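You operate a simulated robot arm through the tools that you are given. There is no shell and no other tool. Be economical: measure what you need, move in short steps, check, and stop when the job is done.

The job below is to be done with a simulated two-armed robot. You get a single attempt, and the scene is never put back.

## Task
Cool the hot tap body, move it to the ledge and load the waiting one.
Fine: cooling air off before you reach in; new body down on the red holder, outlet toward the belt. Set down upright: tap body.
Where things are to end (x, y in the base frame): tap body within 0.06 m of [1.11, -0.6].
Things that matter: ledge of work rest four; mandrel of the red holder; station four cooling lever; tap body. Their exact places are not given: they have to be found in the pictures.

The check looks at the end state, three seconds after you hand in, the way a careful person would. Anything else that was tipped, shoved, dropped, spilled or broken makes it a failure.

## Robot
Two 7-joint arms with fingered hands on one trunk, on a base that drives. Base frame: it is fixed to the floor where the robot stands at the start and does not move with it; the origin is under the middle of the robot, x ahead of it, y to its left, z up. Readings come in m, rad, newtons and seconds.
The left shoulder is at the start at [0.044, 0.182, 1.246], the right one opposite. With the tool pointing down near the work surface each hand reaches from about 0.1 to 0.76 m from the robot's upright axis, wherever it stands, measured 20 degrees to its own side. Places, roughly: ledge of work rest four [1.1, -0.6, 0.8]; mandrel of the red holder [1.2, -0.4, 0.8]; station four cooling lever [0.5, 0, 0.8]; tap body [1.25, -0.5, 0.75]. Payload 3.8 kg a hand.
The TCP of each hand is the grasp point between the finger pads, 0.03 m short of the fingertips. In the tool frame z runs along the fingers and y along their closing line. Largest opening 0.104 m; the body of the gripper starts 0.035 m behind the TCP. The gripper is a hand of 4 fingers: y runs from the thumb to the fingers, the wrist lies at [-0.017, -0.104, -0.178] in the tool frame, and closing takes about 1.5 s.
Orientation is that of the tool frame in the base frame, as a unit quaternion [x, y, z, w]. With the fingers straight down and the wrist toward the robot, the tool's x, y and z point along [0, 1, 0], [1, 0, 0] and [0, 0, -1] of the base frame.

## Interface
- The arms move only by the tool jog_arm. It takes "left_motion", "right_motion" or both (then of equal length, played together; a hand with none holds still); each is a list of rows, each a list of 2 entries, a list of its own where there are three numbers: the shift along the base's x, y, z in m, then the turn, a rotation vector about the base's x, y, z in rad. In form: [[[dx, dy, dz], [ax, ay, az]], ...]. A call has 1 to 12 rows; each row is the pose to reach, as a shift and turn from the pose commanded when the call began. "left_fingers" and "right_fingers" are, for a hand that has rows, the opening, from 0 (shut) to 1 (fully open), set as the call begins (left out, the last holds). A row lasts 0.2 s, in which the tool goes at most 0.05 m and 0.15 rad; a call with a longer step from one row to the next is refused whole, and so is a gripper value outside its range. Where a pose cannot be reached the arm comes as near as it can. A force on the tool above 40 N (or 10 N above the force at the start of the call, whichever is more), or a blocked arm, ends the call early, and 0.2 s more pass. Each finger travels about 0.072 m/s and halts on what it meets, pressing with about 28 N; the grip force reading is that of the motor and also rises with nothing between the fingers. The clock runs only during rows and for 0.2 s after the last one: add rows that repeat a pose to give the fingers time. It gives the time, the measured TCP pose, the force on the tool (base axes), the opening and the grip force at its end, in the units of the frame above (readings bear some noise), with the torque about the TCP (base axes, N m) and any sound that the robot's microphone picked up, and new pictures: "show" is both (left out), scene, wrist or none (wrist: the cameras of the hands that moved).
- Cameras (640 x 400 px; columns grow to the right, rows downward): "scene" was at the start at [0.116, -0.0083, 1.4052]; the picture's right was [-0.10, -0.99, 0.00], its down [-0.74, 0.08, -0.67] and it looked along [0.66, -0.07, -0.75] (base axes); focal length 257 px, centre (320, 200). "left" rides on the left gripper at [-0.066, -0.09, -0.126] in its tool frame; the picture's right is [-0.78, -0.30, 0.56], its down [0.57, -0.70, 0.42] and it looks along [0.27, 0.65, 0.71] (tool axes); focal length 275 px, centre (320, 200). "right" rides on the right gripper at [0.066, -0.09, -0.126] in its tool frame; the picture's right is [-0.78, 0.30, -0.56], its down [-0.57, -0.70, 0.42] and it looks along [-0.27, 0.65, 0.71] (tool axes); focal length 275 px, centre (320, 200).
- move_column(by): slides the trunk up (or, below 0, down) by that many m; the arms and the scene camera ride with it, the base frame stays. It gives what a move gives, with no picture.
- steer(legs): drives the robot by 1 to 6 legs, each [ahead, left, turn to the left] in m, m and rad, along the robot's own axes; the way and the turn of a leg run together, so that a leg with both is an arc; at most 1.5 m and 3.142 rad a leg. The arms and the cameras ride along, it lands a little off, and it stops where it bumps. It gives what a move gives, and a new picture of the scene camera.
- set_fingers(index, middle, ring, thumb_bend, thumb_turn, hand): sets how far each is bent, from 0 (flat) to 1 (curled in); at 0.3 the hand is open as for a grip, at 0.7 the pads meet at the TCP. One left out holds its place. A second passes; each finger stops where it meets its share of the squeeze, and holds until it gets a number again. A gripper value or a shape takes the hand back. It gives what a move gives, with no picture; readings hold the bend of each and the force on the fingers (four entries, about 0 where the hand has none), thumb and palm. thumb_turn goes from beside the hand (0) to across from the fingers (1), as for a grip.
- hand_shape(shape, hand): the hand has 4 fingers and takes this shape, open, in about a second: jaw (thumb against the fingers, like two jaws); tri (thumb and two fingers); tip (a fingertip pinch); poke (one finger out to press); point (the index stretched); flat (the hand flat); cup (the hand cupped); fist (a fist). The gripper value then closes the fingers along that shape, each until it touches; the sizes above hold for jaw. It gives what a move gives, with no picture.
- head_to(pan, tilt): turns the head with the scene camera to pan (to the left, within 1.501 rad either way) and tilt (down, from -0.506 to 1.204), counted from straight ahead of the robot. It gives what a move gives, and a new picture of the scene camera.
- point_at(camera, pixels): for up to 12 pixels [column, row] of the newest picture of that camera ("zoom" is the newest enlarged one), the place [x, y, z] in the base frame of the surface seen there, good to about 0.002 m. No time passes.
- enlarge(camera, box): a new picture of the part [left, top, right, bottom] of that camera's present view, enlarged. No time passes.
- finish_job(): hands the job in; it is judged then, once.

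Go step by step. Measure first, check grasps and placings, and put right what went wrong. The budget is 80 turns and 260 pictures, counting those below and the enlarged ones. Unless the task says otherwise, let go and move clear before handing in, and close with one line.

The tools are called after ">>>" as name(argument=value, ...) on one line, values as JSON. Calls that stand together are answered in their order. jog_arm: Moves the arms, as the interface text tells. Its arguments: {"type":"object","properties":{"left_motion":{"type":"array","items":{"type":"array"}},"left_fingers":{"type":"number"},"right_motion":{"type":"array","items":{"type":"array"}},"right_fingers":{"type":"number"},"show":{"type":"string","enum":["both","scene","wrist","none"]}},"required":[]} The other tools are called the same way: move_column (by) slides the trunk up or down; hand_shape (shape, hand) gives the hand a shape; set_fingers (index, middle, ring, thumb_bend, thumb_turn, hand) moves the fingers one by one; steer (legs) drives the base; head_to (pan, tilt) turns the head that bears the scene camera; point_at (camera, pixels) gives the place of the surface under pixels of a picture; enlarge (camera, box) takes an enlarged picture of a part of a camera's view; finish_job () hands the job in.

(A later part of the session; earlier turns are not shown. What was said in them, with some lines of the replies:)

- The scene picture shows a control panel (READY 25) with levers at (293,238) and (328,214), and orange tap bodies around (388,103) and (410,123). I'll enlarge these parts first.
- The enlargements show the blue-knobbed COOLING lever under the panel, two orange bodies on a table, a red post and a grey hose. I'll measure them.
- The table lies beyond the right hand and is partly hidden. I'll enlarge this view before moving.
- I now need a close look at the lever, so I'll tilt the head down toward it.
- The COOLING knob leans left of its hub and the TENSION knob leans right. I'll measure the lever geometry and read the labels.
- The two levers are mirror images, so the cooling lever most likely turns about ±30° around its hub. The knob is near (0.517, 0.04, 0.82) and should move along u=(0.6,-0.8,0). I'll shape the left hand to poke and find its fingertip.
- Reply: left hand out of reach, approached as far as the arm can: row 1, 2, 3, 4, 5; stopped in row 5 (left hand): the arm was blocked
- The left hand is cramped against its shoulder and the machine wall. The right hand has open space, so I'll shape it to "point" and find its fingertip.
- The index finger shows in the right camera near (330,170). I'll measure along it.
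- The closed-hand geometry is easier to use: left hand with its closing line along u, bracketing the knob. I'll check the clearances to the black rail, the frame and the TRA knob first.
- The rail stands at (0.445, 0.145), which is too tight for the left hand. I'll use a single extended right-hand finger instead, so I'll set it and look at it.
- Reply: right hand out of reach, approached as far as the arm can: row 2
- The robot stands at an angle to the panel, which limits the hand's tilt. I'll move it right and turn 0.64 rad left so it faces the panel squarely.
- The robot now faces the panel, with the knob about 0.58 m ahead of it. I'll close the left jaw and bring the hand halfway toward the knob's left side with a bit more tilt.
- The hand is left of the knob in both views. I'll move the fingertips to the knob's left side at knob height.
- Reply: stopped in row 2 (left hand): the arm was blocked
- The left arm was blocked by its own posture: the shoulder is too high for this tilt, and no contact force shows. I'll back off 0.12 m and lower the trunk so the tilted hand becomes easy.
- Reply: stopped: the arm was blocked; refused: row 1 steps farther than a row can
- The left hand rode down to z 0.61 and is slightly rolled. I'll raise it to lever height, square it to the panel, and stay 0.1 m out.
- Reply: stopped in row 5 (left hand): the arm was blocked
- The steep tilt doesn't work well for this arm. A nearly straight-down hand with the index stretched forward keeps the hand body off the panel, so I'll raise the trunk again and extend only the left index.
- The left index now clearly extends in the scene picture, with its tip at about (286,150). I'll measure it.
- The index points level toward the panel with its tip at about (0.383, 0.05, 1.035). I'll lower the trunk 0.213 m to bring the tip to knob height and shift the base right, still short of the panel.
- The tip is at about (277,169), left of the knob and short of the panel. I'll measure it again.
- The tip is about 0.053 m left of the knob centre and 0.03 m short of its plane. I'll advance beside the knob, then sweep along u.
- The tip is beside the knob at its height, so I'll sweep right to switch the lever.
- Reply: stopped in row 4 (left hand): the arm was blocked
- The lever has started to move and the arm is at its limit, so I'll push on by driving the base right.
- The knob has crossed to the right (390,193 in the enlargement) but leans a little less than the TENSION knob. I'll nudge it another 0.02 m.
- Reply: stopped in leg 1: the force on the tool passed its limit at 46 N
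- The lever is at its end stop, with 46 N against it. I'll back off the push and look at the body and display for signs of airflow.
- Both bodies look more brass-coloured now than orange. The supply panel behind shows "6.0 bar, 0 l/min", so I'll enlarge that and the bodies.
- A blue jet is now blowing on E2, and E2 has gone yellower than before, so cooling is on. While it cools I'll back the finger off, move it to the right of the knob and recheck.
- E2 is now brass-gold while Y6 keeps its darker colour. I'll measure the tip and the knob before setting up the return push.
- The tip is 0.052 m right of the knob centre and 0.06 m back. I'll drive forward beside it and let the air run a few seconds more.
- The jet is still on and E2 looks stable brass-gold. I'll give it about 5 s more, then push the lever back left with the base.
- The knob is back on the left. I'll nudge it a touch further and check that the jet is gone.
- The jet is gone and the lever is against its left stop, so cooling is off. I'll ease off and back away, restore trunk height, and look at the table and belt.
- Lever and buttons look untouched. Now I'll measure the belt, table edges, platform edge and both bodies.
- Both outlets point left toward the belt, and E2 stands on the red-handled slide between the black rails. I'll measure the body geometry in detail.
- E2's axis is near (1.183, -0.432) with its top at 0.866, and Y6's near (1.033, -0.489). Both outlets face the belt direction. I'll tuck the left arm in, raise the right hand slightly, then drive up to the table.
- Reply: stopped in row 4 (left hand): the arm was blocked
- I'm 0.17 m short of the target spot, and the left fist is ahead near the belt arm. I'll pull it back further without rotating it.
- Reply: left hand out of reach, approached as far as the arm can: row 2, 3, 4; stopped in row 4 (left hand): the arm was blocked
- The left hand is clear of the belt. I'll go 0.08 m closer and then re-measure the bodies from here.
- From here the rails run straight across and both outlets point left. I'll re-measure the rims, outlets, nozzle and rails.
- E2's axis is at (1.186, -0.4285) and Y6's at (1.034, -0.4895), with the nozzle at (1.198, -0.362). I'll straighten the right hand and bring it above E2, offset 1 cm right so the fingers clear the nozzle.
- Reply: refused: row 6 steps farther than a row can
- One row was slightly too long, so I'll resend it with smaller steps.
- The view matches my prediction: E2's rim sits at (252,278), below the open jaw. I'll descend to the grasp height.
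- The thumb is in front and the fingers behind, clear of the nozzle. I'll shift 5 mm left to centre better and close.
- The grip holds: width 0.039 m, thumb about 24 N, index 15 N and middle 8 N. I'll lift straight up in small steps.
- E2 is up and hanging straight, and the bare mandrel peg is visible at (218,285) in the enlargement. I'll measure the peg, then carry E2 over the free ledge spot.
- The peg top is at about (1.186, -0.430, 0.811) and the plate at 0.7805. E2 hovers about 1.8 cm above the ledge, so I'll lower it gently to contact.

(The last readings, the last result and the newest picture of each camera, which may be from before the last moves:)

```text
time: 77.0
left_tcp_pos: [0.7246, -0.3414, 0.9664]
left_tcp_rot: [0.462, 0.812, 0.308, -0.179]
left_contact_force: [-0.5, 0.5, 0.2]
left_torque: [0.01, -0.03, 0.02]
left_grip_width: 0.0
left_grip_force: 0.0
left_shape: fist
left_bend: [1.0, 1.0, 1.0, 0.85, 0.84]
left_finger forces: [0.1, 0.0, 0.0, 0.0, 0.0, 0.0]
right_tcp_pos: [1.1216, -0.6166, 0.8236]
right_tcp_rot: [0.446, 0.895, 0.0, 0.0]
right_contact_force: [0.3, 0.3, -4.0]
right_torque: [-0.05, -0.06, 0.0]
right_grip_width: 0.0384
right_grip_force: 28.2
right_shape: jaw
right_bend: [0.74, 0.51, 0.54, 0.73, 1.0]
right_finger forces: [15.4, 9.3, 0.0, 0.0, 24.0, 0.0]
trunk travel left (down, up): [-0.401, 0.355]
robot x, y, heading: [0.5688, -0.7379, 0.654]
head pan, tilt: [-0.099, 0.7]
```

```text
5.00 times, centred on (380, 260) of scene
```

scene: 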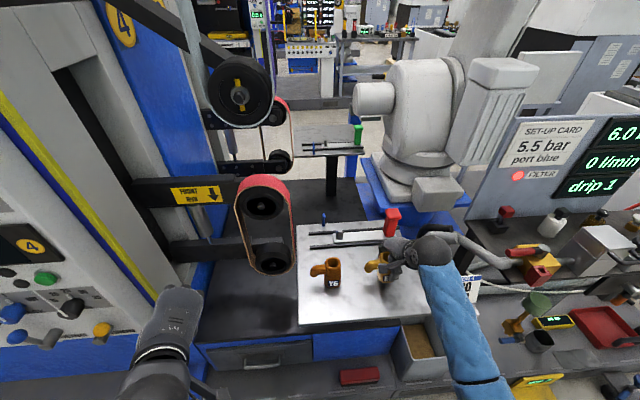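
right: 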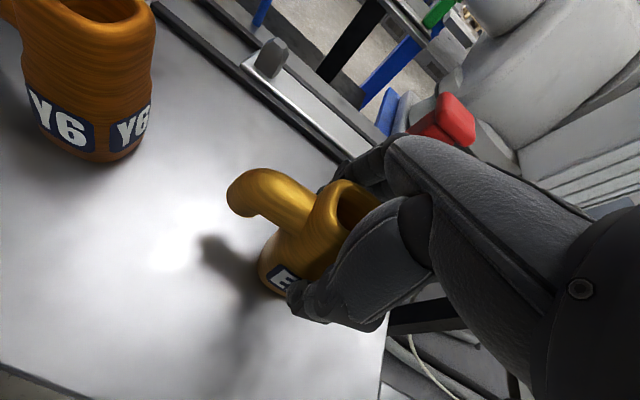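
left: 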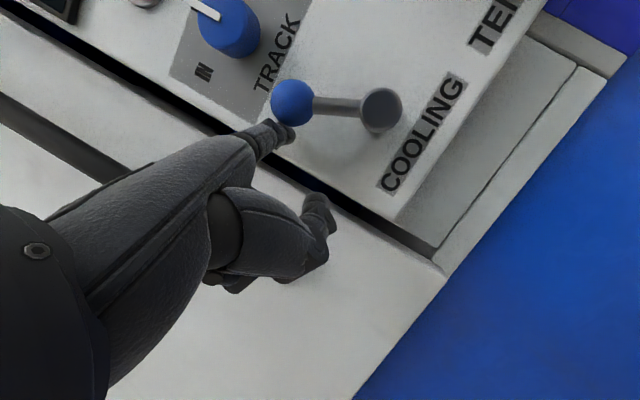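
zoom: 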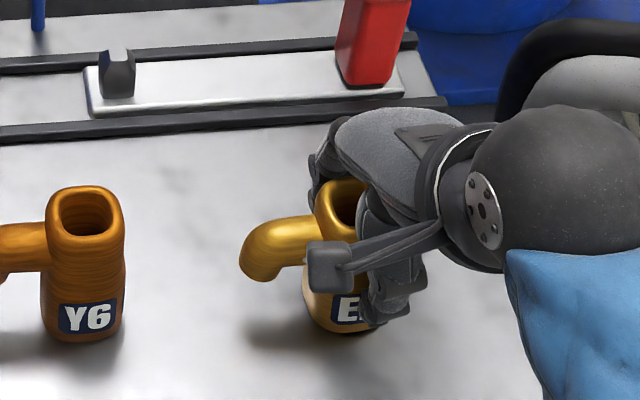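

The force reading still shows the body's weight, so it's not quite down. I'll lower it 2 mm at a time.

>>> jog_arm(right_motion=[[[0, 0, -0.002], [0, 0, 0]], [[0, 0, -0.004], [0, 0, 0]], [[0, 0, -0.005], [0, 0, 0]], [[0, 0, -0.005], [0, 0, 0]]], show="none")

```text
time: 78.0
left_tcp_pos: [0.7246, -0.3427, 0.9688]
left_tcp_rot: [0.46, 0.813, 0.31, -0.179]
left_contact_force: [-1.2, -0.6, -0.8]
left_torque: [0.02, 0.0, 0.0]
left_grip_width: 0.0002
left_grip_force: 0.1
left_shape: fist
left_bend: [1.0, 1.0, 1.0, 0.85, 0.84]
left_finger forces: [0.0, 0.1, 0.1, 0.0, 0.0, 0.0]
right_tcp_pos: [1.122, -0.616, 0.8216]
right_tcp_rot: [0.445, 0.896, 0.002, 0.001]
right_contact_force: [3.5, -4.6, 9.7]
right_torque: [0.01, -0.11, -0.05]
right_grip_width: 0.0386
right_grip_force: 27.8
right_shape: jaw
right_bend: [0.74, 0.51, 0.54, 0.73, 1.0]
right_finger forces: [16.6, 11.0, 0.0, 0.0, 26.2, 0.1]
trunk travel left (down, up): [-0.401, 0.355]
robot x, y, heading: [0.5658, -0.7413, 0.651]
head pan, tilt: [-0.099, 0.7]
```

It's on the ledge, with the force now +9.7 N upward. I'll ease up 2 mm and open.

>>> jog_arm(right_motion=[[[0, 0, 0.002], [0, 0, 0]], [[0, 0, 0.002], [0, 0, 0]]], show="none")

>>> jog_arm(right_motion=[[[0, 0, 0], [0, 0, 0]], [[0, 0, 0], [0, 0, 0]], [[0, 0, 0], [0, 0, 0]], [[0, 0, 0], [0, 0, 0]], [[0, 0, 0], [0, 0, 0]], [[0, 0, 0], [0, 0, 0]]], right_fingers=0.8)

>>> enlarge(camera="scene", box=[330, 220, 430, 300])

```text
time: 78.6
left_tcp_pos: [0.7259, -0.3417, 0.9678]
left_tcp_rot: [0.461, 0.812, 0.309, -0.18]
left_contact_force: [-0.2, -0.6, -0.2]
left_torque: [0.01, -0.01, 0.01]
left_grip_width: 0.0
left_grip_force: 0.1
left_shape: fist
left_bend: [1.0, 1.0, 1.0, 0.85, 0.84]
left_finger forces: [0.1, 0.0, 0.1, 0.1, 0.0, 0.0]
right_tcp_pos: [1.1221, -0.6174, 0.8216]
right_tcp_rot: [0.446, 0.895, 0.001, 0.0]
right_contact_force: [5.9, -2.8, 8.7]
right_torque: [0.07, -0.18, -0.06]
right_grip_width: 0.0386
right_grip_force: 28.0
right_shape: jaw
right_bend: [0.74, 0.5, 0.54, 0.73, 1.0]
right_finger forces: [17.3, 11.6, 0.0, 0.0, 25.6, 0.0]
trunk travel left (down, up): [-0.401, 0.355]
robot x, y, heading: [0.5631, -0.7422, 0.651]
head pan, tilt: [-0.099, 0.7]
```

```text
time: 80.0
left_tcp_pos: [0.7251, -0.3414, 0.9665]
left_tcp_rot: [0.461, 0.813, 0.309, -0.179]
left_contact_force: [0.2, -0.9, -0.6]
left_torque: [0.01, -0.01, -0.01]
left_grip_width: 0.0002
left_grip_force: 0.0
left_shape: fist
left_bend: [1.0, 1.0, 1.0, 0.85, 0.84]
left_finger forces: [0.0, 0.0, 0.0, 0.0, 0.1, 0.0]
right_tcp_pos: [1.1217, -0.6164, 0.8206]
right_tcp_rot: [0.446, 0.895, -0.001, 0.0]
right_contact_force: [-0.1, 0.1, 0.6]
right_torque: [-0.01, -0.03, 0.02]
right_grip_width: 0.083
right_grip_force: 0.0
right_shape: jaw
right_bend: [0.27, 0.34, 0.31, 0.47, 0.98]
right_finger forces: [0.0, 0.1, 0.0, 0.0, 0.0, 0.0]
trunk travel left (down, up): [-0.401, 0.355]
robot x, y, heading: [0.562, -0.745, 0.652]
head pan, tilt: [-0.099, 0.7]
```

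scene: 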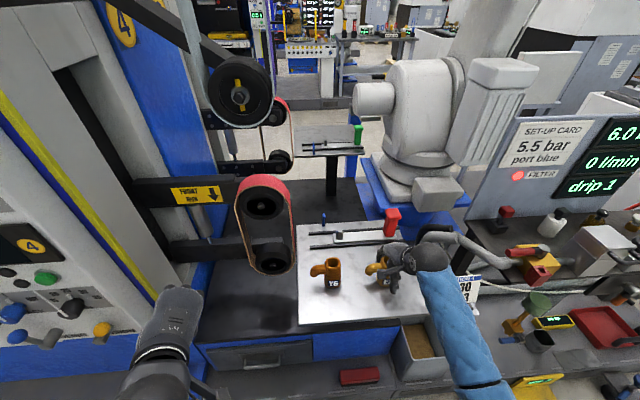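
right: 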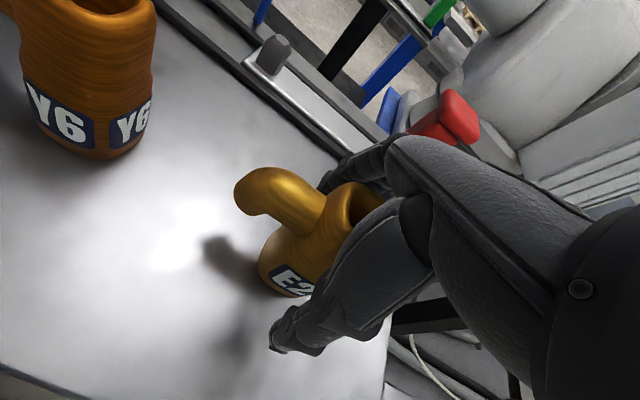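

```text
5.00 times, centred on (380, 260) of scene
```

zoom: 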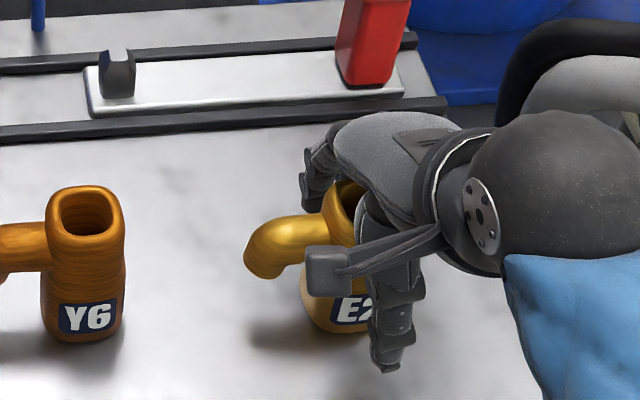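

E2 stands upright and free. I'll raise the hand straight up and move above Y6.

>>> jog_arm(right_motion=[[[0, 0, 0.03], [0, 0, 0]], [[0, 0, 0.07], [0, 0, 0]], [[0, 0, 0.11], [0, 0, 0]], [[0, 0, 0.145], [0, 0, 0]], [[-0.02, 0.03, 0.145], [0, 0, 0]], [[-0.04, 0.06, 0.145], [0, 0, 0]], [[-0.06, 0.09, 0.145], [0, 0, 0]], [[-0.083, 0.123, 0.145], [0, 0, 0]], [[-0.083, 0.123, 0.145], [0, 0, 0]], [[-0.083, 0.123, 0.145], [0, 0, 0]]])

>>> enlarge(camera="scene", box=[290, 200, 430, 300])

```text
time: 82.2
left_tcp_pos: [0.7241, -0.3426, 0.9673]
left_tcp_rot: [0.46, 0.813, 0.309, -0.179]
left_contact_force: [0.1, 0.4, -0.6]
left_torque: [0.02, 0.0, 0.03]
left_grip_width: 0.0002
left_grip_force: 0.0
left_shape: fist
left_bend: [1.0, 1.0, 1.0, 0.85, 0.84]
left_finger forces: [0.0, 0.0, 0.0, 0.1, 0.1, 0.1]
right_tcp_pos: [1.0368, -0.4904, 0.9656]
right_tcp_rot: [0.445, 0.895, -0.001, 0.0]
right_contact_force: [-0.3, 0.1, 0.1]
right_torque: [0.03, 0.01, -0.01]
right_grip_width: 0.083
right_grip_force: 0.1
right_shape: jaw
right_bend: [0.27, 0.34, 0.31, 0.47, 0.98]
right_finger forces: [0.0, 0.0, 0.1, 0.0, 0.1, 0.0]
trunk travel left (down, up): [-0.401, 0.355]
robot x, y, heading: [0.5636, -0.7422, 0.651]
head pan, tilt: [-0.099, 0.7]
```

scene: 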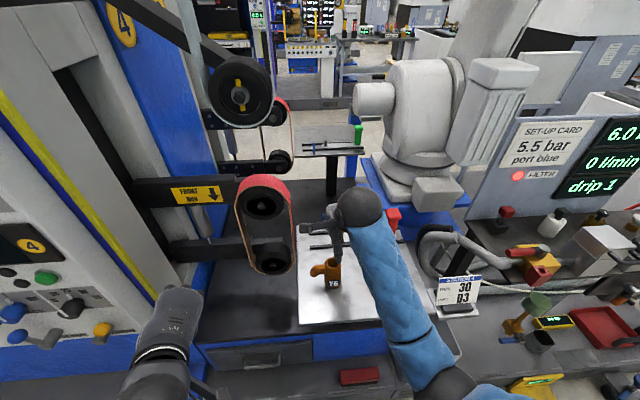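
right: 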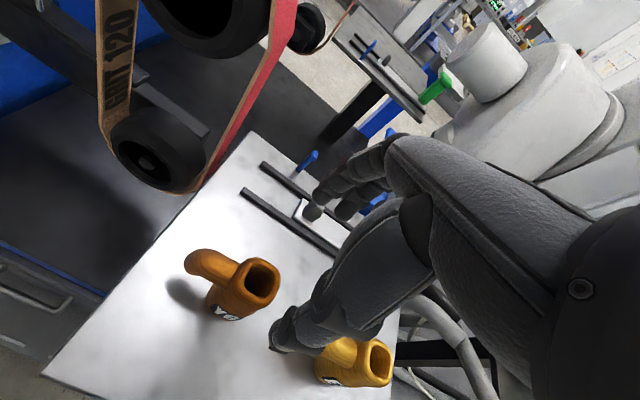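

```text
4.00 times, centred on (360, 250) of scene
```

zoom: 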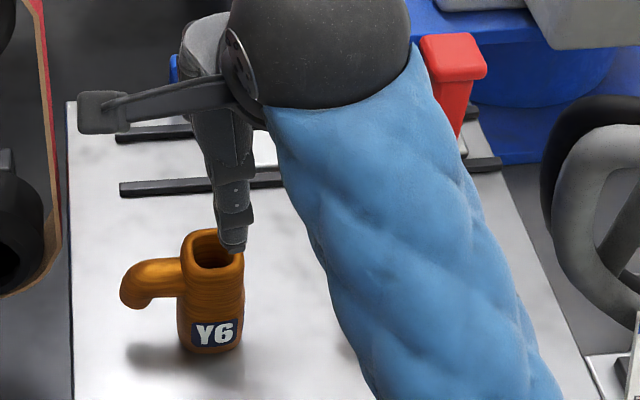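

Y6 is directly below the hand and E2 stands clear to its right. I'll descend over Y6.

>>> jog_arm(right_motion=[[[0.002, -0.003, -0.04], [0, 0, 0]], [[0.002, -0.003, -0.075], [0, 0, 0]], [[0.002, -0.003, -0.105], [0, 0, 0]], [[0.002, -0.003, -0.13], [0, 0, 0]], [[0.002, -0.003, -0.144], [0, 0, 0]], [[0.002, -0.003, -0.144], [0, 0, 0]]])

>>> enlarge(camera="scene", box=[290, 200, 430, 300])

```text
time: 83.6
left_tcp_pos: [0.7258, -0.3423, 0.9681]
left_tcp_rot: [0.461, 0.813, 0.309, -0.179]
left_contact_force: [-0.1, 0.1, 0.0]
left_torque: [0.0, -0.02, 0.0]
left_grip_width: 0.0
left_grip_force: 0.0
left_shape: fist
left_bend: [1.0, 1.0, 1.0, 0.85, 0.84]
left_finger forces: [0.0, 0.0, 0.1, 0.0, 0.0, 0.0]
right_tcp_pos: [1.0381, -0.4962, 0.8233]
right_tcp_rot: [0.445, 0.895, 0.0, 0.0]
right_contact_force: [-0.6, 0.3, 0.7]
right_torque: [0.0, -0.01, -0.02]
right_grip_width: 0.0832
right_grip_force: 0.1
right_shape: jaw
right_bend: [0.27, 0.34, 0.31, 0.47, 0.98]
right_finger forces: [0.1, 0.1, 0.0, 0.1, 0.0, 0.0]
trunk travel left (down, up): [-0.401, 0.355]
robot x, y, heading: [0.5656, -0.7416, 0.651]
head pan, tilt: [-0.099, 0.7]
```

scene: 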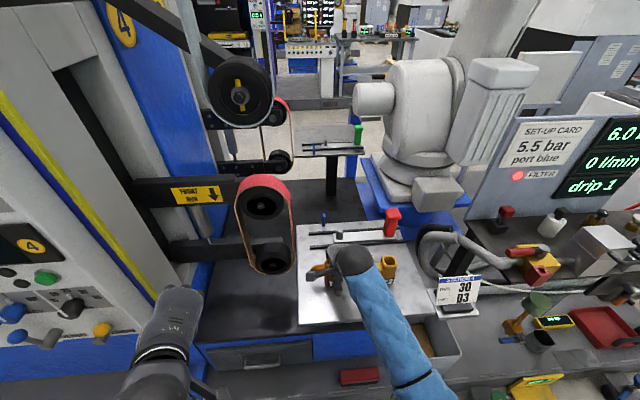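
right: 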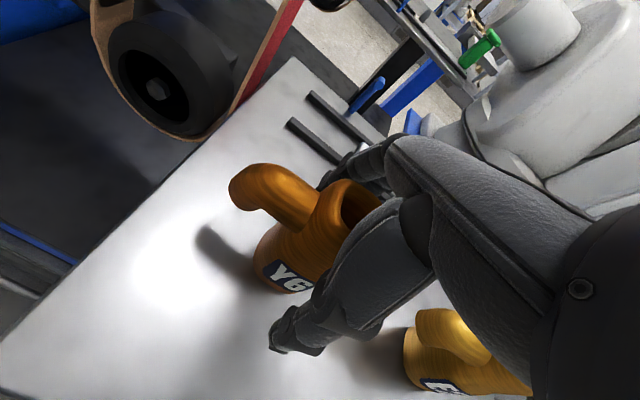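

```text
4.00 times, centred on (360, 250) of scene
```

zoom: 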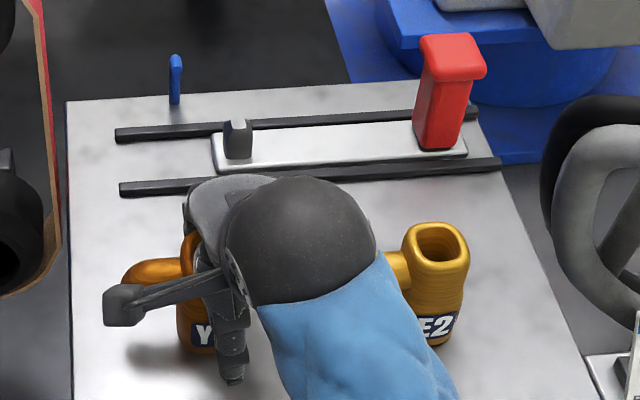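

The pose around Y6 matches the earlier grasp. I'll shift 3 mm and close.

>>> jog_arm(right_motion=[[[0, 0.003, -0.001], [0, 0, 0]], [[0, 0.003, -0.001], [0, 0, 0]]], show="none")

>>> jog_arm(right_motion=[[[0, 0, 0], [0, 0, 0]], [[0, 0, 0], [0, 0, 0]], [[0, 0, 0], [0, 0, 0]], [[0, 0, 0], [0, 0, 0]], [[0, 0, 0], [0, 0, 0]], [[0, 0, 0], [0, 0, 0]], [[0, 0, 0], [0, 0, 0]]], right_fingers=0.2, show="wrist")

>>> jog_arm(right_motion=[[[0, 0, 0.02], [0, 0, 0]], [[0, 0, 0.045], [0, 0, 0]], [[0, 0, 0.07], [0, 0, 0]], [[0, 0, 0.1], [0, 0, 0]], [[0, 0, 0.135], [0, 0, 0]], [[0, 0, 0.135], [0, 0, 0]]])

>>> enlarge(camera="scene", box=[290, 180, 430, 300])

```text
time: 84.2
left_tcp_pos: [0.7238, -0.3407, 0.9676]
left_tcp_rot: [0.46, 0.813, 0.309, -0.179]
left_contact_force: [0.4, 0.4, 0.4]
left_torque: [0.0, 0.01, 0.0]
left_grip_width: 0.0001
left_grip_force: 0.0
left_shape: fist
left_bend: [1.0, 1.0, 1.0, 0.85, 0.84]
left_finger forces: [0.0, 0.0, 0.1, 0.0, 0.0, 0.0]
right_tcp_pos: [1.0401, -0.4932, 0.8219]
right_tcp_rot: [0.446, 0.895, -0.001, 0.0]
right_contact_force: [-0.1, -0.6, 0.1]
right_torque: [-0.05, 0.01, 0.02]
right_grip_width: 0.0829
right_grip_force: 0.1
right_shape: jaw
right_bend: [0.27, 0.34, 0.31, 0.47, 0.98]
right_finger forces: [0.1, 0.0, 0.1, 0.1, 0.1, 0.0]
trunk travel left (down, up): [-0.401, 0.355]
robot x, y, heading: [0.5673, -0.7406, 0.651]
head pan, tilt: [-0.099, 0.7]
```

```text
time: 85.8
left_tcp_pos: [0.725, -0.3406, 0.9679]
left_tcp_rot: [0.46, 0.813, 0.309, -0.18]
left_contact_force: [0.4, 0.1, -0.2]
left_torque: [0.03, -0.01, -0.02]
left_grip_width: 0.0
left_grip_force: 0.0
left_shape: fist
left_bend: [1.0, 1.0, 1.0, 0.85, 0.84]
left_finger forces: [0.0, 0.0, 0.0, 0.1, 0.0, 0.1]
right_tcp_pos: [1.0406, -0.4927, 0.8222]
right_tcp_rot: [0.445, 0.895, -0.001, 0.0]
right_contact_force: [-0.8, -0.4, 0.1]
right_torque: [-0.01, -0.01, 0.04]
right_grip_width: 0.0384
right_grip_force: 27.8
right_shape: jaw
right_bend: [0.74, 0.51, 0.53, 0.73, 1.0]
right_finger forces: [14.6, 8.0, 0.0, 0.0, 24.4, 0.0]
trunk travel left (down, up): [-0.401, 0.355]
robot x, y, heading: [0.5621, -0.7424, 0.651]
head pan, tilt: [-0.099, 0.7]
```

right: 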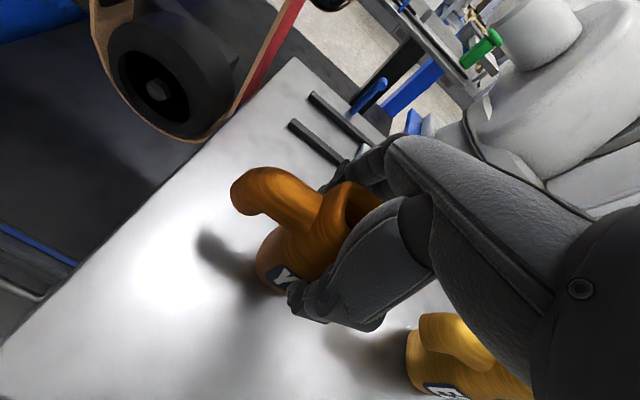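

```text
time: 87.2
left_tcp_pos: [0.7265, -0.3422, 0.9679]
left_tcp_rot: [0.46, 0.813, 0.309, -0.179]
left_contact_force: [-0.7, 0.5, -0.2]
left_torque: [-0.02, -0.01, -0.03]
left_grip_width: 0.0
left_grip_force: 0.1
left_shape: fist
left_bend: [1.0, 1.0, 1.0, 0.85, 0.84]
left_finger forces: [0.1, 0.1, 0.0, 0.0, 0.1, 0.0]
right_tcp_pos: [1.0485, -0.4991, 0.9538]
right_tcp_rot: [0.45, 0.893, -0.005, 0.011]
right_contact_force: [0.4, -0.4, -5.3]
right_torque: [-0.09, -0.03, 0.03]
right_grip_width: 0.0384
right_grip_force: 28.5
right_shape: jaw
right_bend: [0.74, 0.5, 0.53, 0.73, 1.0]
right_finger forces: [15.2, 8.8, 0.0, 0.0, 23.9, 0.0]
trunk travel left (down, up): [-0.401, 0.355]
robot x, y, heading: [0.5657, -0.7401, 0.651]
head pan, tilt: [-0.099, 0.7]
```

scene: 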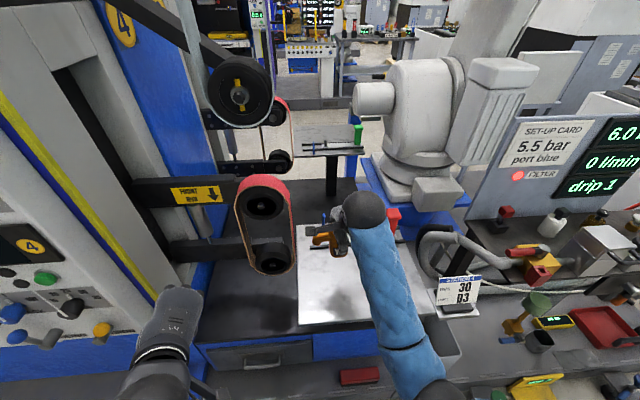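
right: 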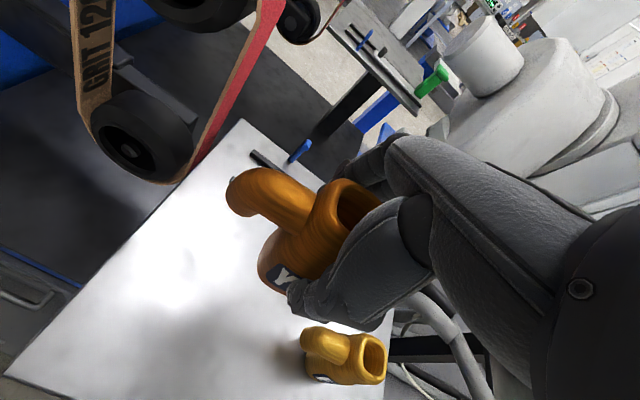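

```text
3.33 times, centred on (360, 240) of scene
```

zoom: 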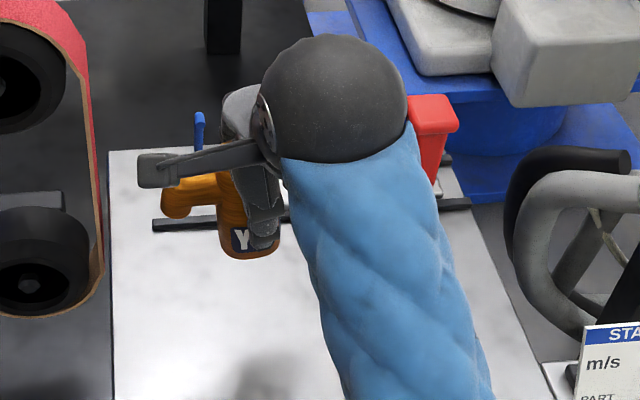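

Y6 is lifted with the same grip pattern as E2. I'll carry it over the mandrel to the TCP where E2 was picked (1.191, -0.432), still high, and check the alignment.

>>> jog_arm(right_motion=[[[0.03, 0.012, 0], [0, 0, 0]], [[0.06, 0.024, 0], [0, 0, 0]], [[0.09, 0.036, 0], [0, 0, 0]], [[0.12, 0.048, 0], [0, 0, 0]], [[0.151, 0.061, 0], [0, 0, 0]], [[0.151, 0.061, -0.03], [0, 0, 0]], [[0.151, 0.061, -0.05], [0, 0, 0]], [[0.151, 0.061, -0.05], [0, 0, 0]], [[0.151, 0.061, -0.05], [0, 0, 0]]])

>>> enlarge(camera="right", box=[160, 120, 480, 320])

>>> enlarge(camera="scene", box=[300, 180, 400, 260])

```text
time: 89.2
left_tcp_pos: [0.7261, -0.3419, 0.967]
left_tcp_rot: [0.461, 0.813, 0.309, -0.178]
left_contact_force: [0.4, -0.1, -0.3]
left_torque: [-0.01, 0.01, 0.0]
left_grip_width: 0.0
left_grip_force: 0.1
left_shape: fist
left_bend: [1.0, 1.0, 1.0, 0.85, 0.84]
left_finger forces: [0.0, 0.0, 0.0, 0.0, 0.0, 0.1]
right_tcp_pos: [1.1929, -0.4318, 0.907]
right_tcp_rot: [0.446, 0.895, -0.001, 0.0]
right_contact_force: [-0.4, 0.5, -5.8]
right_torque: [-0.04, -0.06, -0.02]
right_grip_width: 0.0383
right_grip_force: 27.7
right_shape: jaw
right_bend: [0.74, 0.5, 0.53, 0.73, 1.0]
right_finger forces: [15.2, 9.4, 0.0, 0.1, 24.2, 0.0]
trunk travel left (down, up): [-0.401, 0.355]
robot x, y, heading: [0.5644, -0.7416, 0.652]
head pan, tilt: [-0.099, 0.7]
```

scene: 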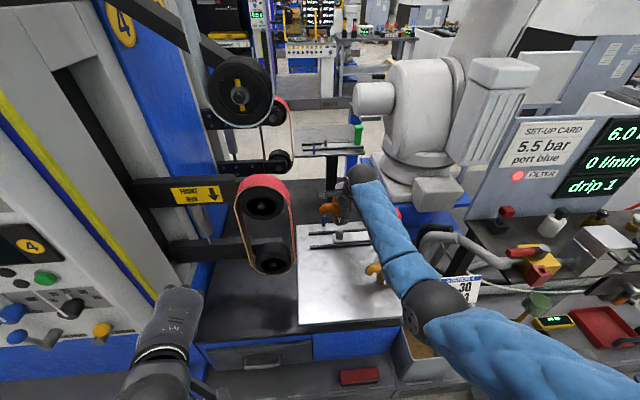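
right: 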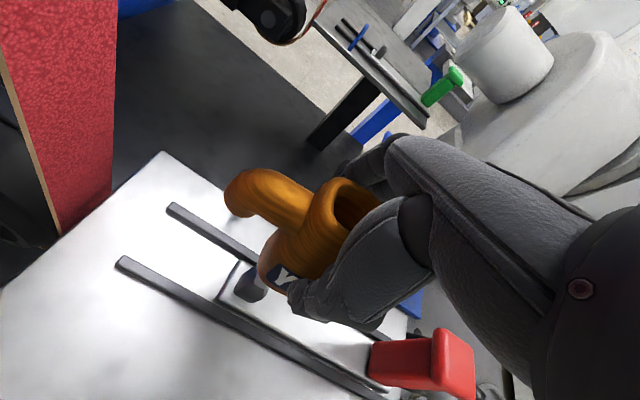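

```text
2.00 times, centred on (320, 220) of right
```

zoom: 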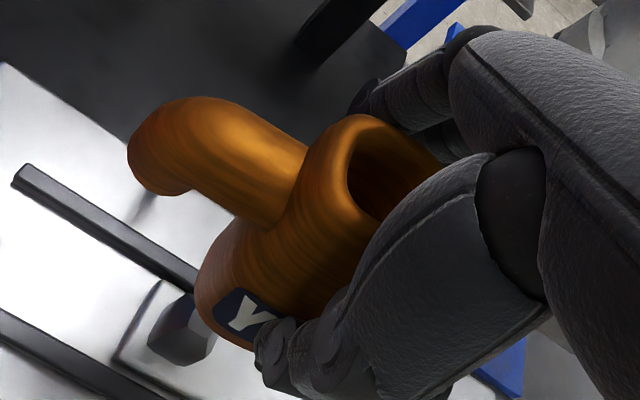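

```text
5.00 times, centred on (350, 220) of scene
```

zoom: 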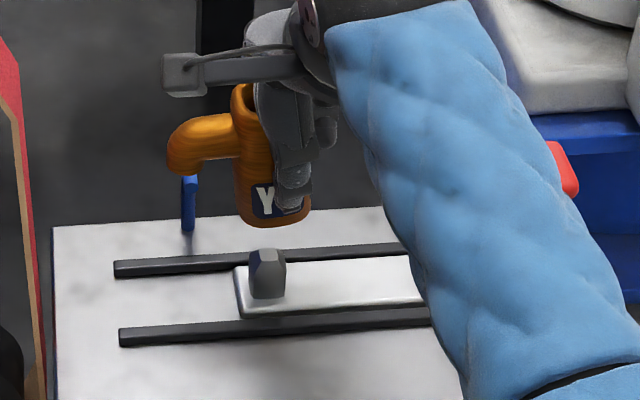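

By my command bookkeeping I'm within 1 mm of E2's original pose, and 74 mm above seating. I'll lower to just above the peg top and check the alignment.

>>> jog_arm(right_motion=[[[0, -0.002, -0.015], [0, 0, 0]], [[0, -0.002, -0.03], [0, 0, 0]], [[0, -0.002, -0.038], [0, 0, 0]], [[0, -0.002, -0.038], [0, 0, 0]]])

>>> enlarge(camera="right", box=[200, 180, 360, 300])

>>> enlarge(camera="scene", box=[310, 190, 390, 250])

```text
time: 90.2
left_tcp_pos: [0.7268, -0.3418, 0.9674]
left_tcp_rot: [0.461, 0.813, 0.308, -0.178]
left_contact_force: [-0.1, -1.1, -0.5]
left_torque: [-0.01, 0.01, -0.01]
left_grip_width: 0.0002
left_grip_force: 0.0
left_shape: fist
left_bend: [1.0, 1.0, 1.0, 0.85, 0.84]
left_finger forces: [0.1, 0.0, 0.1, 0.0, 0.0, 0.1]
right_tcp_pos: [1.1912, -0.4337, 0.867]
right_tcp_rot: [0.446, 0.895, -0.001, 0.0]
right_contact_force: [-0.1, 0.6, -6.4]
right_torque: [-0.05, -0.05, -0.01]
right_grip_width: 0.0382
right_grip_force: 28.1
right_shape: jaw
right_bend: [0.74, 0.5, 0.53, 0.73, 1.0]
right_finger forces: [15.4, 9.2, 0.0, 0.0, 24.2, 0.1]
trunk travel left (down, up): [-0.401, 0.355]
robot x, y, heading: [0.5643, -0.7396, 0.649]
head pan, tilt: [-0.099, 0.7]
```

scene: 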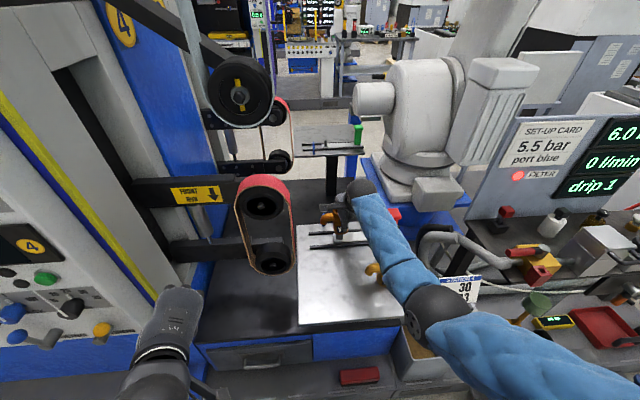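
right: 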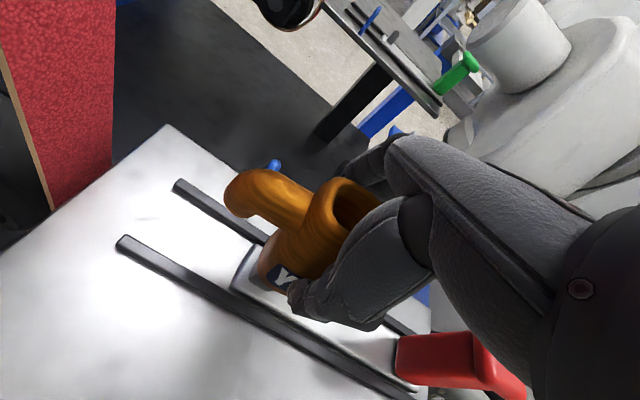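

```text
3.33 times, centred on (280, 240) of right
```

zoom: 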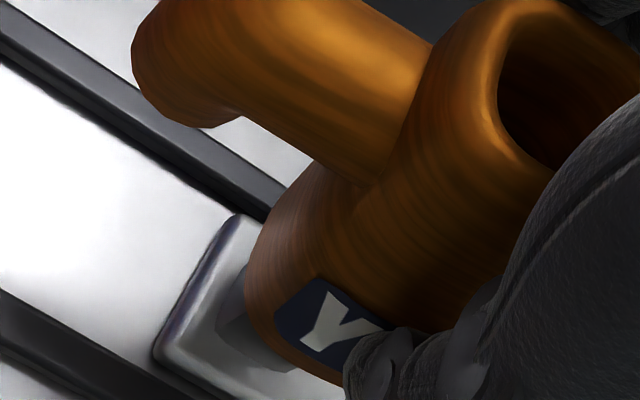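

```text
6.67 times, centred on (350, 220) of scene
```

zoom: 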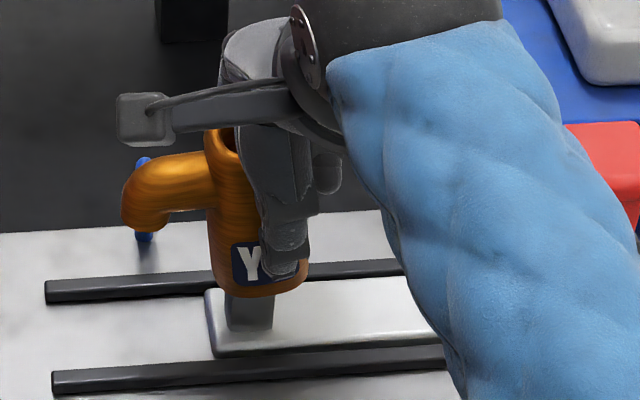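

The peg sits under the body, with the body perhaps 1–2 mm to the right. I'll shift slightly left and lower slowly, watching the force.

>>> jog_arm(right_motion=[[[-0.001, 0.0013, -0.004], [0, 0, 0]], [[-0.001, 0.0013, -0.009], [0, 0, 0]], [[-0.001, 0.0013, -0.014], [0, 0, 0]], [[-0.001, 0.0013, -0.02], [0, 0, 0]], [[-0.001, 0.0013, -0.026], [0, 0, 0]], [[-0.001, 0.0013, -0.031], [0, 0, 0]], [[-0.001, 0.0013, -0.033], [0, 0, 0]]])

>>> enlarge(camera="scene", box=[310, 190, 390, 250])

```text
time: 91.8
left_tcp_pos: [0.7252, -0.3399, 0.9668]
left_tcp_rot: [0.461, 0.813, 0.308, -0.178]
left_contact_force: [-0.2, 0.1, 0.2]
left_torque: [0.0, -0.03, 0.02]
left_grip_width: 0.0
left_grip_force: 0.1
left_shape: fist
left_bend: [1.0, 1.0, 1.0, 0.85, 0.84]
left_finger forces: [0.1, 0.1, 0.0, 0.1, 0.0, 0.0]
right_tcp_pos: [1.1901, -0.4326, 0.8367]
right_tcp_rot: [0.446, 0.895, -0.001, 0.0]
right_contact_force: [-1.7, -0.6, -5.8]
right_torque: [-0.06, 0.02, -0.02]
right_grip_width: 0.0383
right_grip_force: 28.6
right_shape: jaw
right_bend: [0.74, 0.5, 0.53, 0.73, 1.0]
right_finger forces: [15.2, 8.6, 0.0, 0.0, 24.4, 0.1]
trunk travel left (down, up): [-0.401, 0.355]
robot x, y, heading: [0.5662, -0.7461, 0.653]
head pan, tilt: [-0.099, 0.7]
```

scene: 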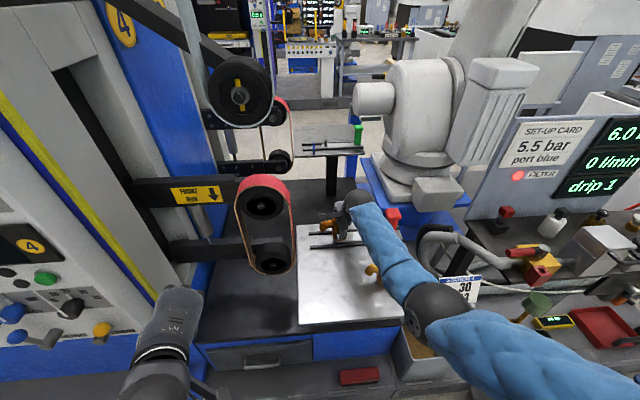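
right: 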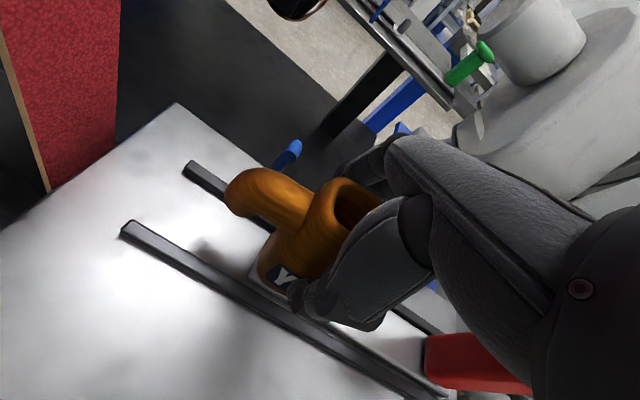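

```text
6.67 times, centred on (350, 220) of scene
```

zoom: 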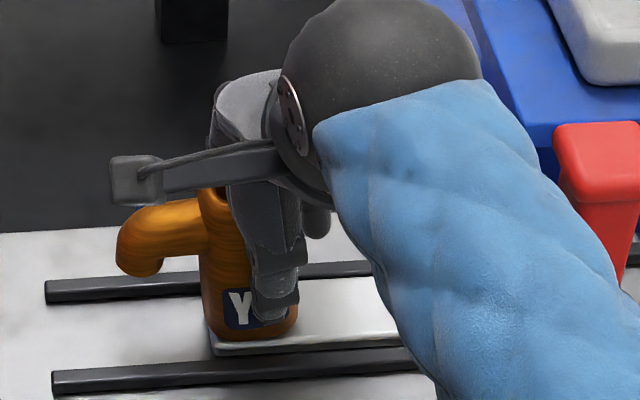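

Y6 slid over the peg without resistance. I'll lower the last few millimetres until it touches.

>>> jog_arm(right_motion=[[[0, 0, -0.002], [0, 0, 0]], [[0, 0, -0.0035], [0, 0, 0]], [[0, 0, -0.005], [0, 0, 0]], [[0, 0, -0.005], [0, 0, 0]]], show="none")

```text
time: 92.8
left_tcp_pos: [0.725, -0.3417, 0.968]
left_tcp_rot: [0.461, 0.812, 0.309, -0.179]
left_contact_force: [0.5, 0.5, -0.1]
left_torque: [0.0, -0.01, 0.01]
left_grip_width: 0.0
left_grip_force: 0.2
left_shape: fist
left_bend: [1.0, 1.0, 1.0, 0.85, 0.84]
left_finger forces: [0.0, 0.1, 0.0, 0.1, 0.1, 0.0]
right_tcp_pos: [1.1928, -0.4328, 0.8325]
right_tcp_rot: [0.446, 0.895, 0.001, 0.0]
right_contact_force: [2.4, -2.9, 4.7]
right_torque: [0.04, -0.05, -0.08]
right_grip_width: 0.0385
right_grip_force: 28.0
right_shape: jaw
right_bend: [0.74, 0.5, 0.53, 0.73, 1.0]
right_finger forces: [16.2, 9.9, 0.0, 0.1, 24.9, 0.0]
trunk travel left (down, up): [-0.401, 0.355]
robot x, y, heading: [0.5642, -0.7405, 0.649]
head pan, tilt: [-0.099, 0.7]
```

The force reversed to +4.7 N, so Y6 is seated. I'll open and check.

>>> jog_arm(right_motion=[[[0, 0, 0], [0, 0, 0]], [[0, 0, 0], [0, 0, 0]], [[0, 0, 0], [0, 0, 0]], [[0, 0, 0], [0, 0, 0]], [[0, 0, 0], [0, 0, 0]], [[0, 0, 0], [0, 0, 0]]], right_fingers=0.78)

>>> enlarge(camera="right", box=[160, 120, 480, 320])

```text
time: 94.2
left_tcp_pos: [0.7252, -0.3419, 0.9679]
left_tcp_rot: [0.461, 0.812, 0.309, -0.179]
left_contact_force: [0.2, -0.7, -0.5]
left_torque: [0.0, 0.0, 0.04]
left_grip_width: 0.0001
left_grip_force: 0.1
left_shape: fist
left_bend: [1.0, 1.0, 1.0, 0.85, 0.84]
left_finger forces: [0.0, 0.0, 0.1, 0.0, 0.0, 0.1]
right_tcp_pos: [1.1899, -0.4319, 0.8303]
right_tcp_rot: [0.445, 0.895, -0.001, 0.0]
right_contact_force: [-0.4, 0.2, 0.4]
right_torque: [-0.01, 0.02, 0.0]
right_grip_width: 0.0813
right_grip_force: 0.1
right_shape: jaw
right_bend: [0.27, 0.35, 0.32, 0.49, 0.98]
right_finger forces: [0.1, 0.0, 0.0, 0.0, 0.1, 0.0]
trunk travel left (down, up): [-0.401, 0.355]
robot x, y, heading: [0.5636, -0.7389, 0.652]
head pan, tilt: [-0.099, 0.7]
```

scene: 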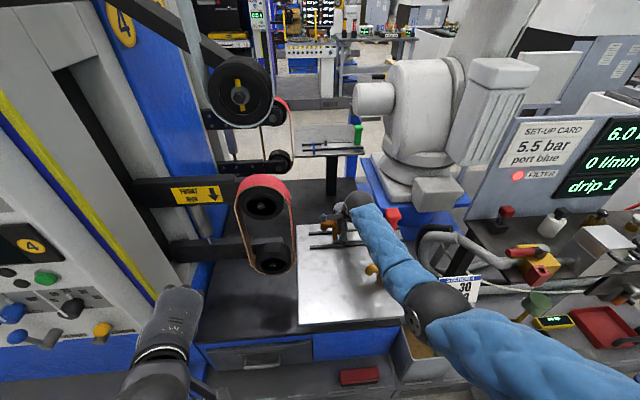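
right: 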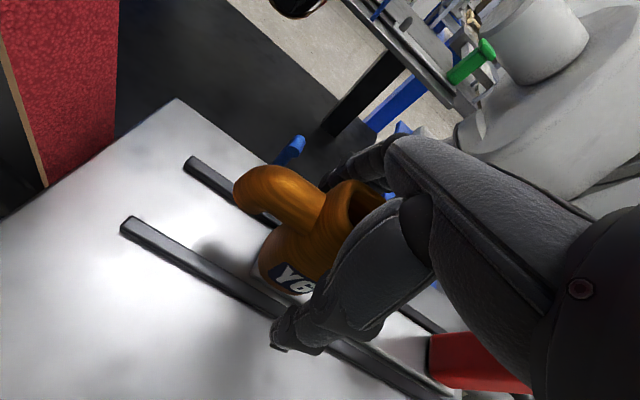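

```text
2.00 times, centred on (320, 220) of right
```

zoom: 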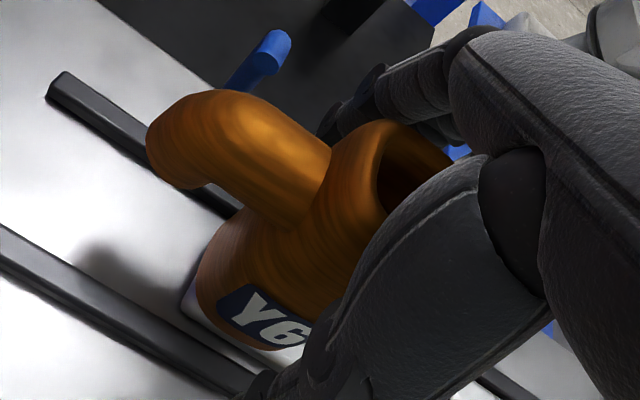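

Y6 is seated with its outlet toward the belt and the fingers are clear. I'll raise straight up and retreat above the near edge.

>>> jog_arm(right_motion=[[[0, 0, 0.03], [0, 0, 0]], [[0, 0, 0.07], [0, 0, 0]], [[0, 0, 0.11], [0, 0, 0]], [[0, 0, 0.15], [0, 0, 0]], [[-0.02, -0.04, 0.155], [0, 0, 0]], [[-0.05, -0.075, 0.155], [0, 0, 0]], [[-0.08, -0.11, 0.155], [0, 0, 0]], [[-0.115, -0.14, 0.155], [0, 0, 0]], [[-0.15, -0.17, 0.155], [0, 0, 0]], [[-0.19, -0.19, 0.155], [0, 0, 0]]])

>>> steer(legs=[[-0.3, 0, 0]])

>>> enlarge(camera="scene", box=[290, 130, 430, 230])

```text
time: 96.4
left_tcp_pos: [0.7244, -0.342, 0.9677]
left_tcp_rot: [0.461, 0.813, 0.309, -0.178]
left_contact_force: [0.0, 0.0, -0.4]
left_torque: [0.01, -0.01, 0.02]
left_grip_width: 0.0
left_grip_force: 0.0
left_shape: fist
left_bend: [1.0, 1.0, 1.0, 0.85, 0.84]
left_finger forces: [0.0, 0.0, 0.0, 0.0, 0.0, 0.0]
right_tcp_pos: [1.0009, -0.6221, 0.9843]
right_tcp_rot: [0.445, 0.896, -0.001, 0.001]
right_contact_force: [0.0, -0.1, 0.4]
right_torque: [0.03, -0.04, -0.02]
right_grip_width: 0.0811
right_grip_force: 0.1
right_shape: jaw
right_bend: [0.27, 0.35, 0.32, 0.49, 0.98]
right_finger forces: [0.0, 0.1, 0.0, 0.1, 0.1, 0.1]
trunk travel left (down, up): [-0.401, 0.355]
robot x, y, heading: [0.5699, -0.7405, 0.649]
head pan, tilt: [-0.099, 0.7]
```

scene: 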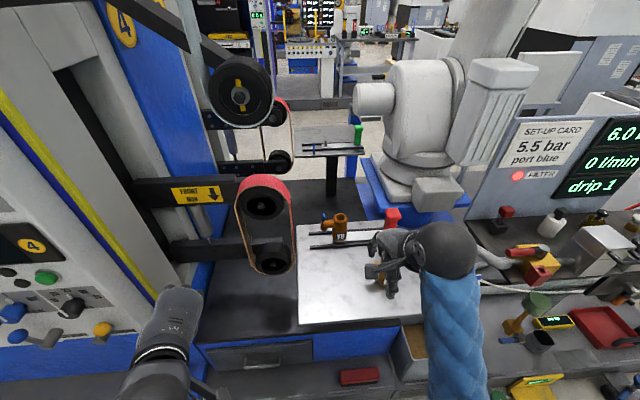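
right: 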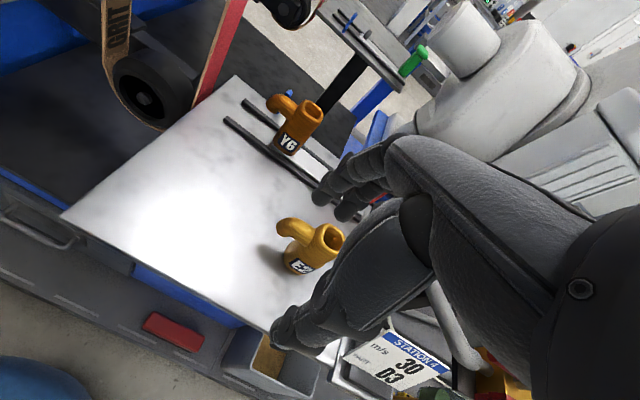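

```text
time: 98.4
left_tcp_pos: [0.4808, -0.5278, 0.969]
left_tcp_rot: [0.46, 0.813, 0.31, -0.179]
left_contact_force: [-0.5, 0.4, -0.2]
left_torque: [0.01, 0.01, -0.01]
left_grip_width: 0.0
left_grip_force: 0.1
left_shape: fist
left_bend: [1.0, 1.0, 1.0, 0.85, 0.84]
left_finger forces: [0.1, 0.0, 0.1, 0.0, 0.0, 0.0]
right_tcp_pos: [0.7583, -0.8074, 0.9852]
right_tcp_rot: [0.445, 0.895, 0.0, 0.0]
right_contact_force: [0.8, -0.4, 0.4]
right_torque: [0.03, -0.01, -0.02]
right_grip_width: 0.0811
right_grip_force: 0.0
right_shape: jaw
right_bend: [0.27, 0.35, 0.32, 0.49, 0.98]
right_finger forces: [0.0, 0.0, 0.0, 0.0, 0.0, 0.0]
trunk travel left (down, up): [-0.401, 0.355]
robot x, y, heading: [0.3211, -0.9271, 0.646]
head pan, tilt: [-0.099, 0.7]
```

scene: 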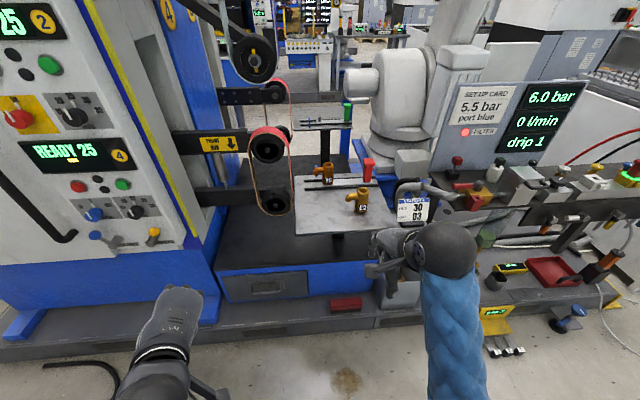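

```text
4.00 times, centred on (360, 180) of scene
```

zoom: 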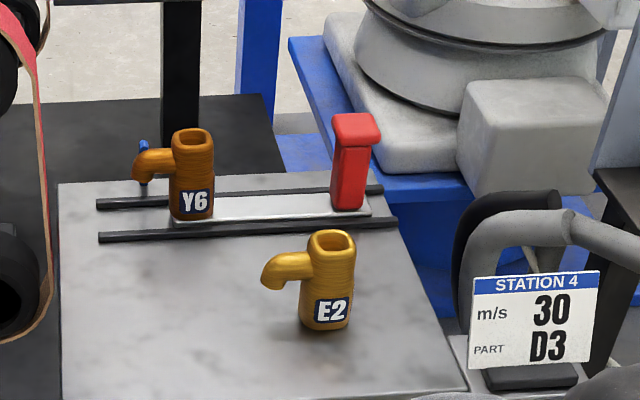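

Y6 sits upright on the holder with its outlet toward the belt, and E2 stands upright on the ledge. I'll check the final coordinates and the lever before handing in.

>>> point_at(camera="zoom", pixels=[[310, 240], [354, 242], [332, 231], [333, 250], [173, 138], [210, 140], [193, 131], [192, 148]])

>>> enlarge(camera="scene", box=[60, 160, 200, 260])

```text
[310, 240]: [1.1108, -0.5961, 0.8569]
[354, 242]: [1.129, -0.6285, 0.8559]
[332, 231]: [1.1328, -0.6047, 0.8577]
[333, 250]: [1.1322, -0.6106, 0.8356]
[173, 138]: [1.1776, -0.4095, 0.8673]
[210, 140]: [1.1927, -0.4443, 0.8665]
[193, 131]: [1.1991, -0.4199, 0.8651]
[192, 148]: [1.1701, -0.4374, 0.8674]
```

```text
4.00 times, centred on (130, 210) of scene
```

zoom: 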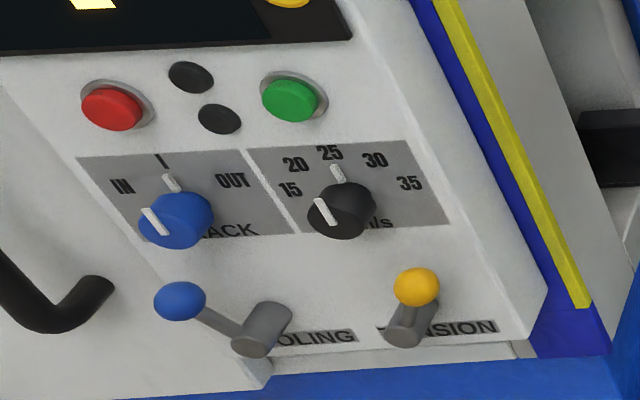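

E2 is at about (1.12, -0.61), within 0.02 m of the target. Y6 is seated at the same height E2 had on the peg, the cooling lever is off, and both hands are clear, so I'm handing in.

>>> finish_job()

```text
The job is handed in.
```

The job is handed in: E2 was cooled with the air then switched off, and now stands upright on the ledge within 0.02 m of the target; Y6 is seated on the red holder with its outlet toward the belt.
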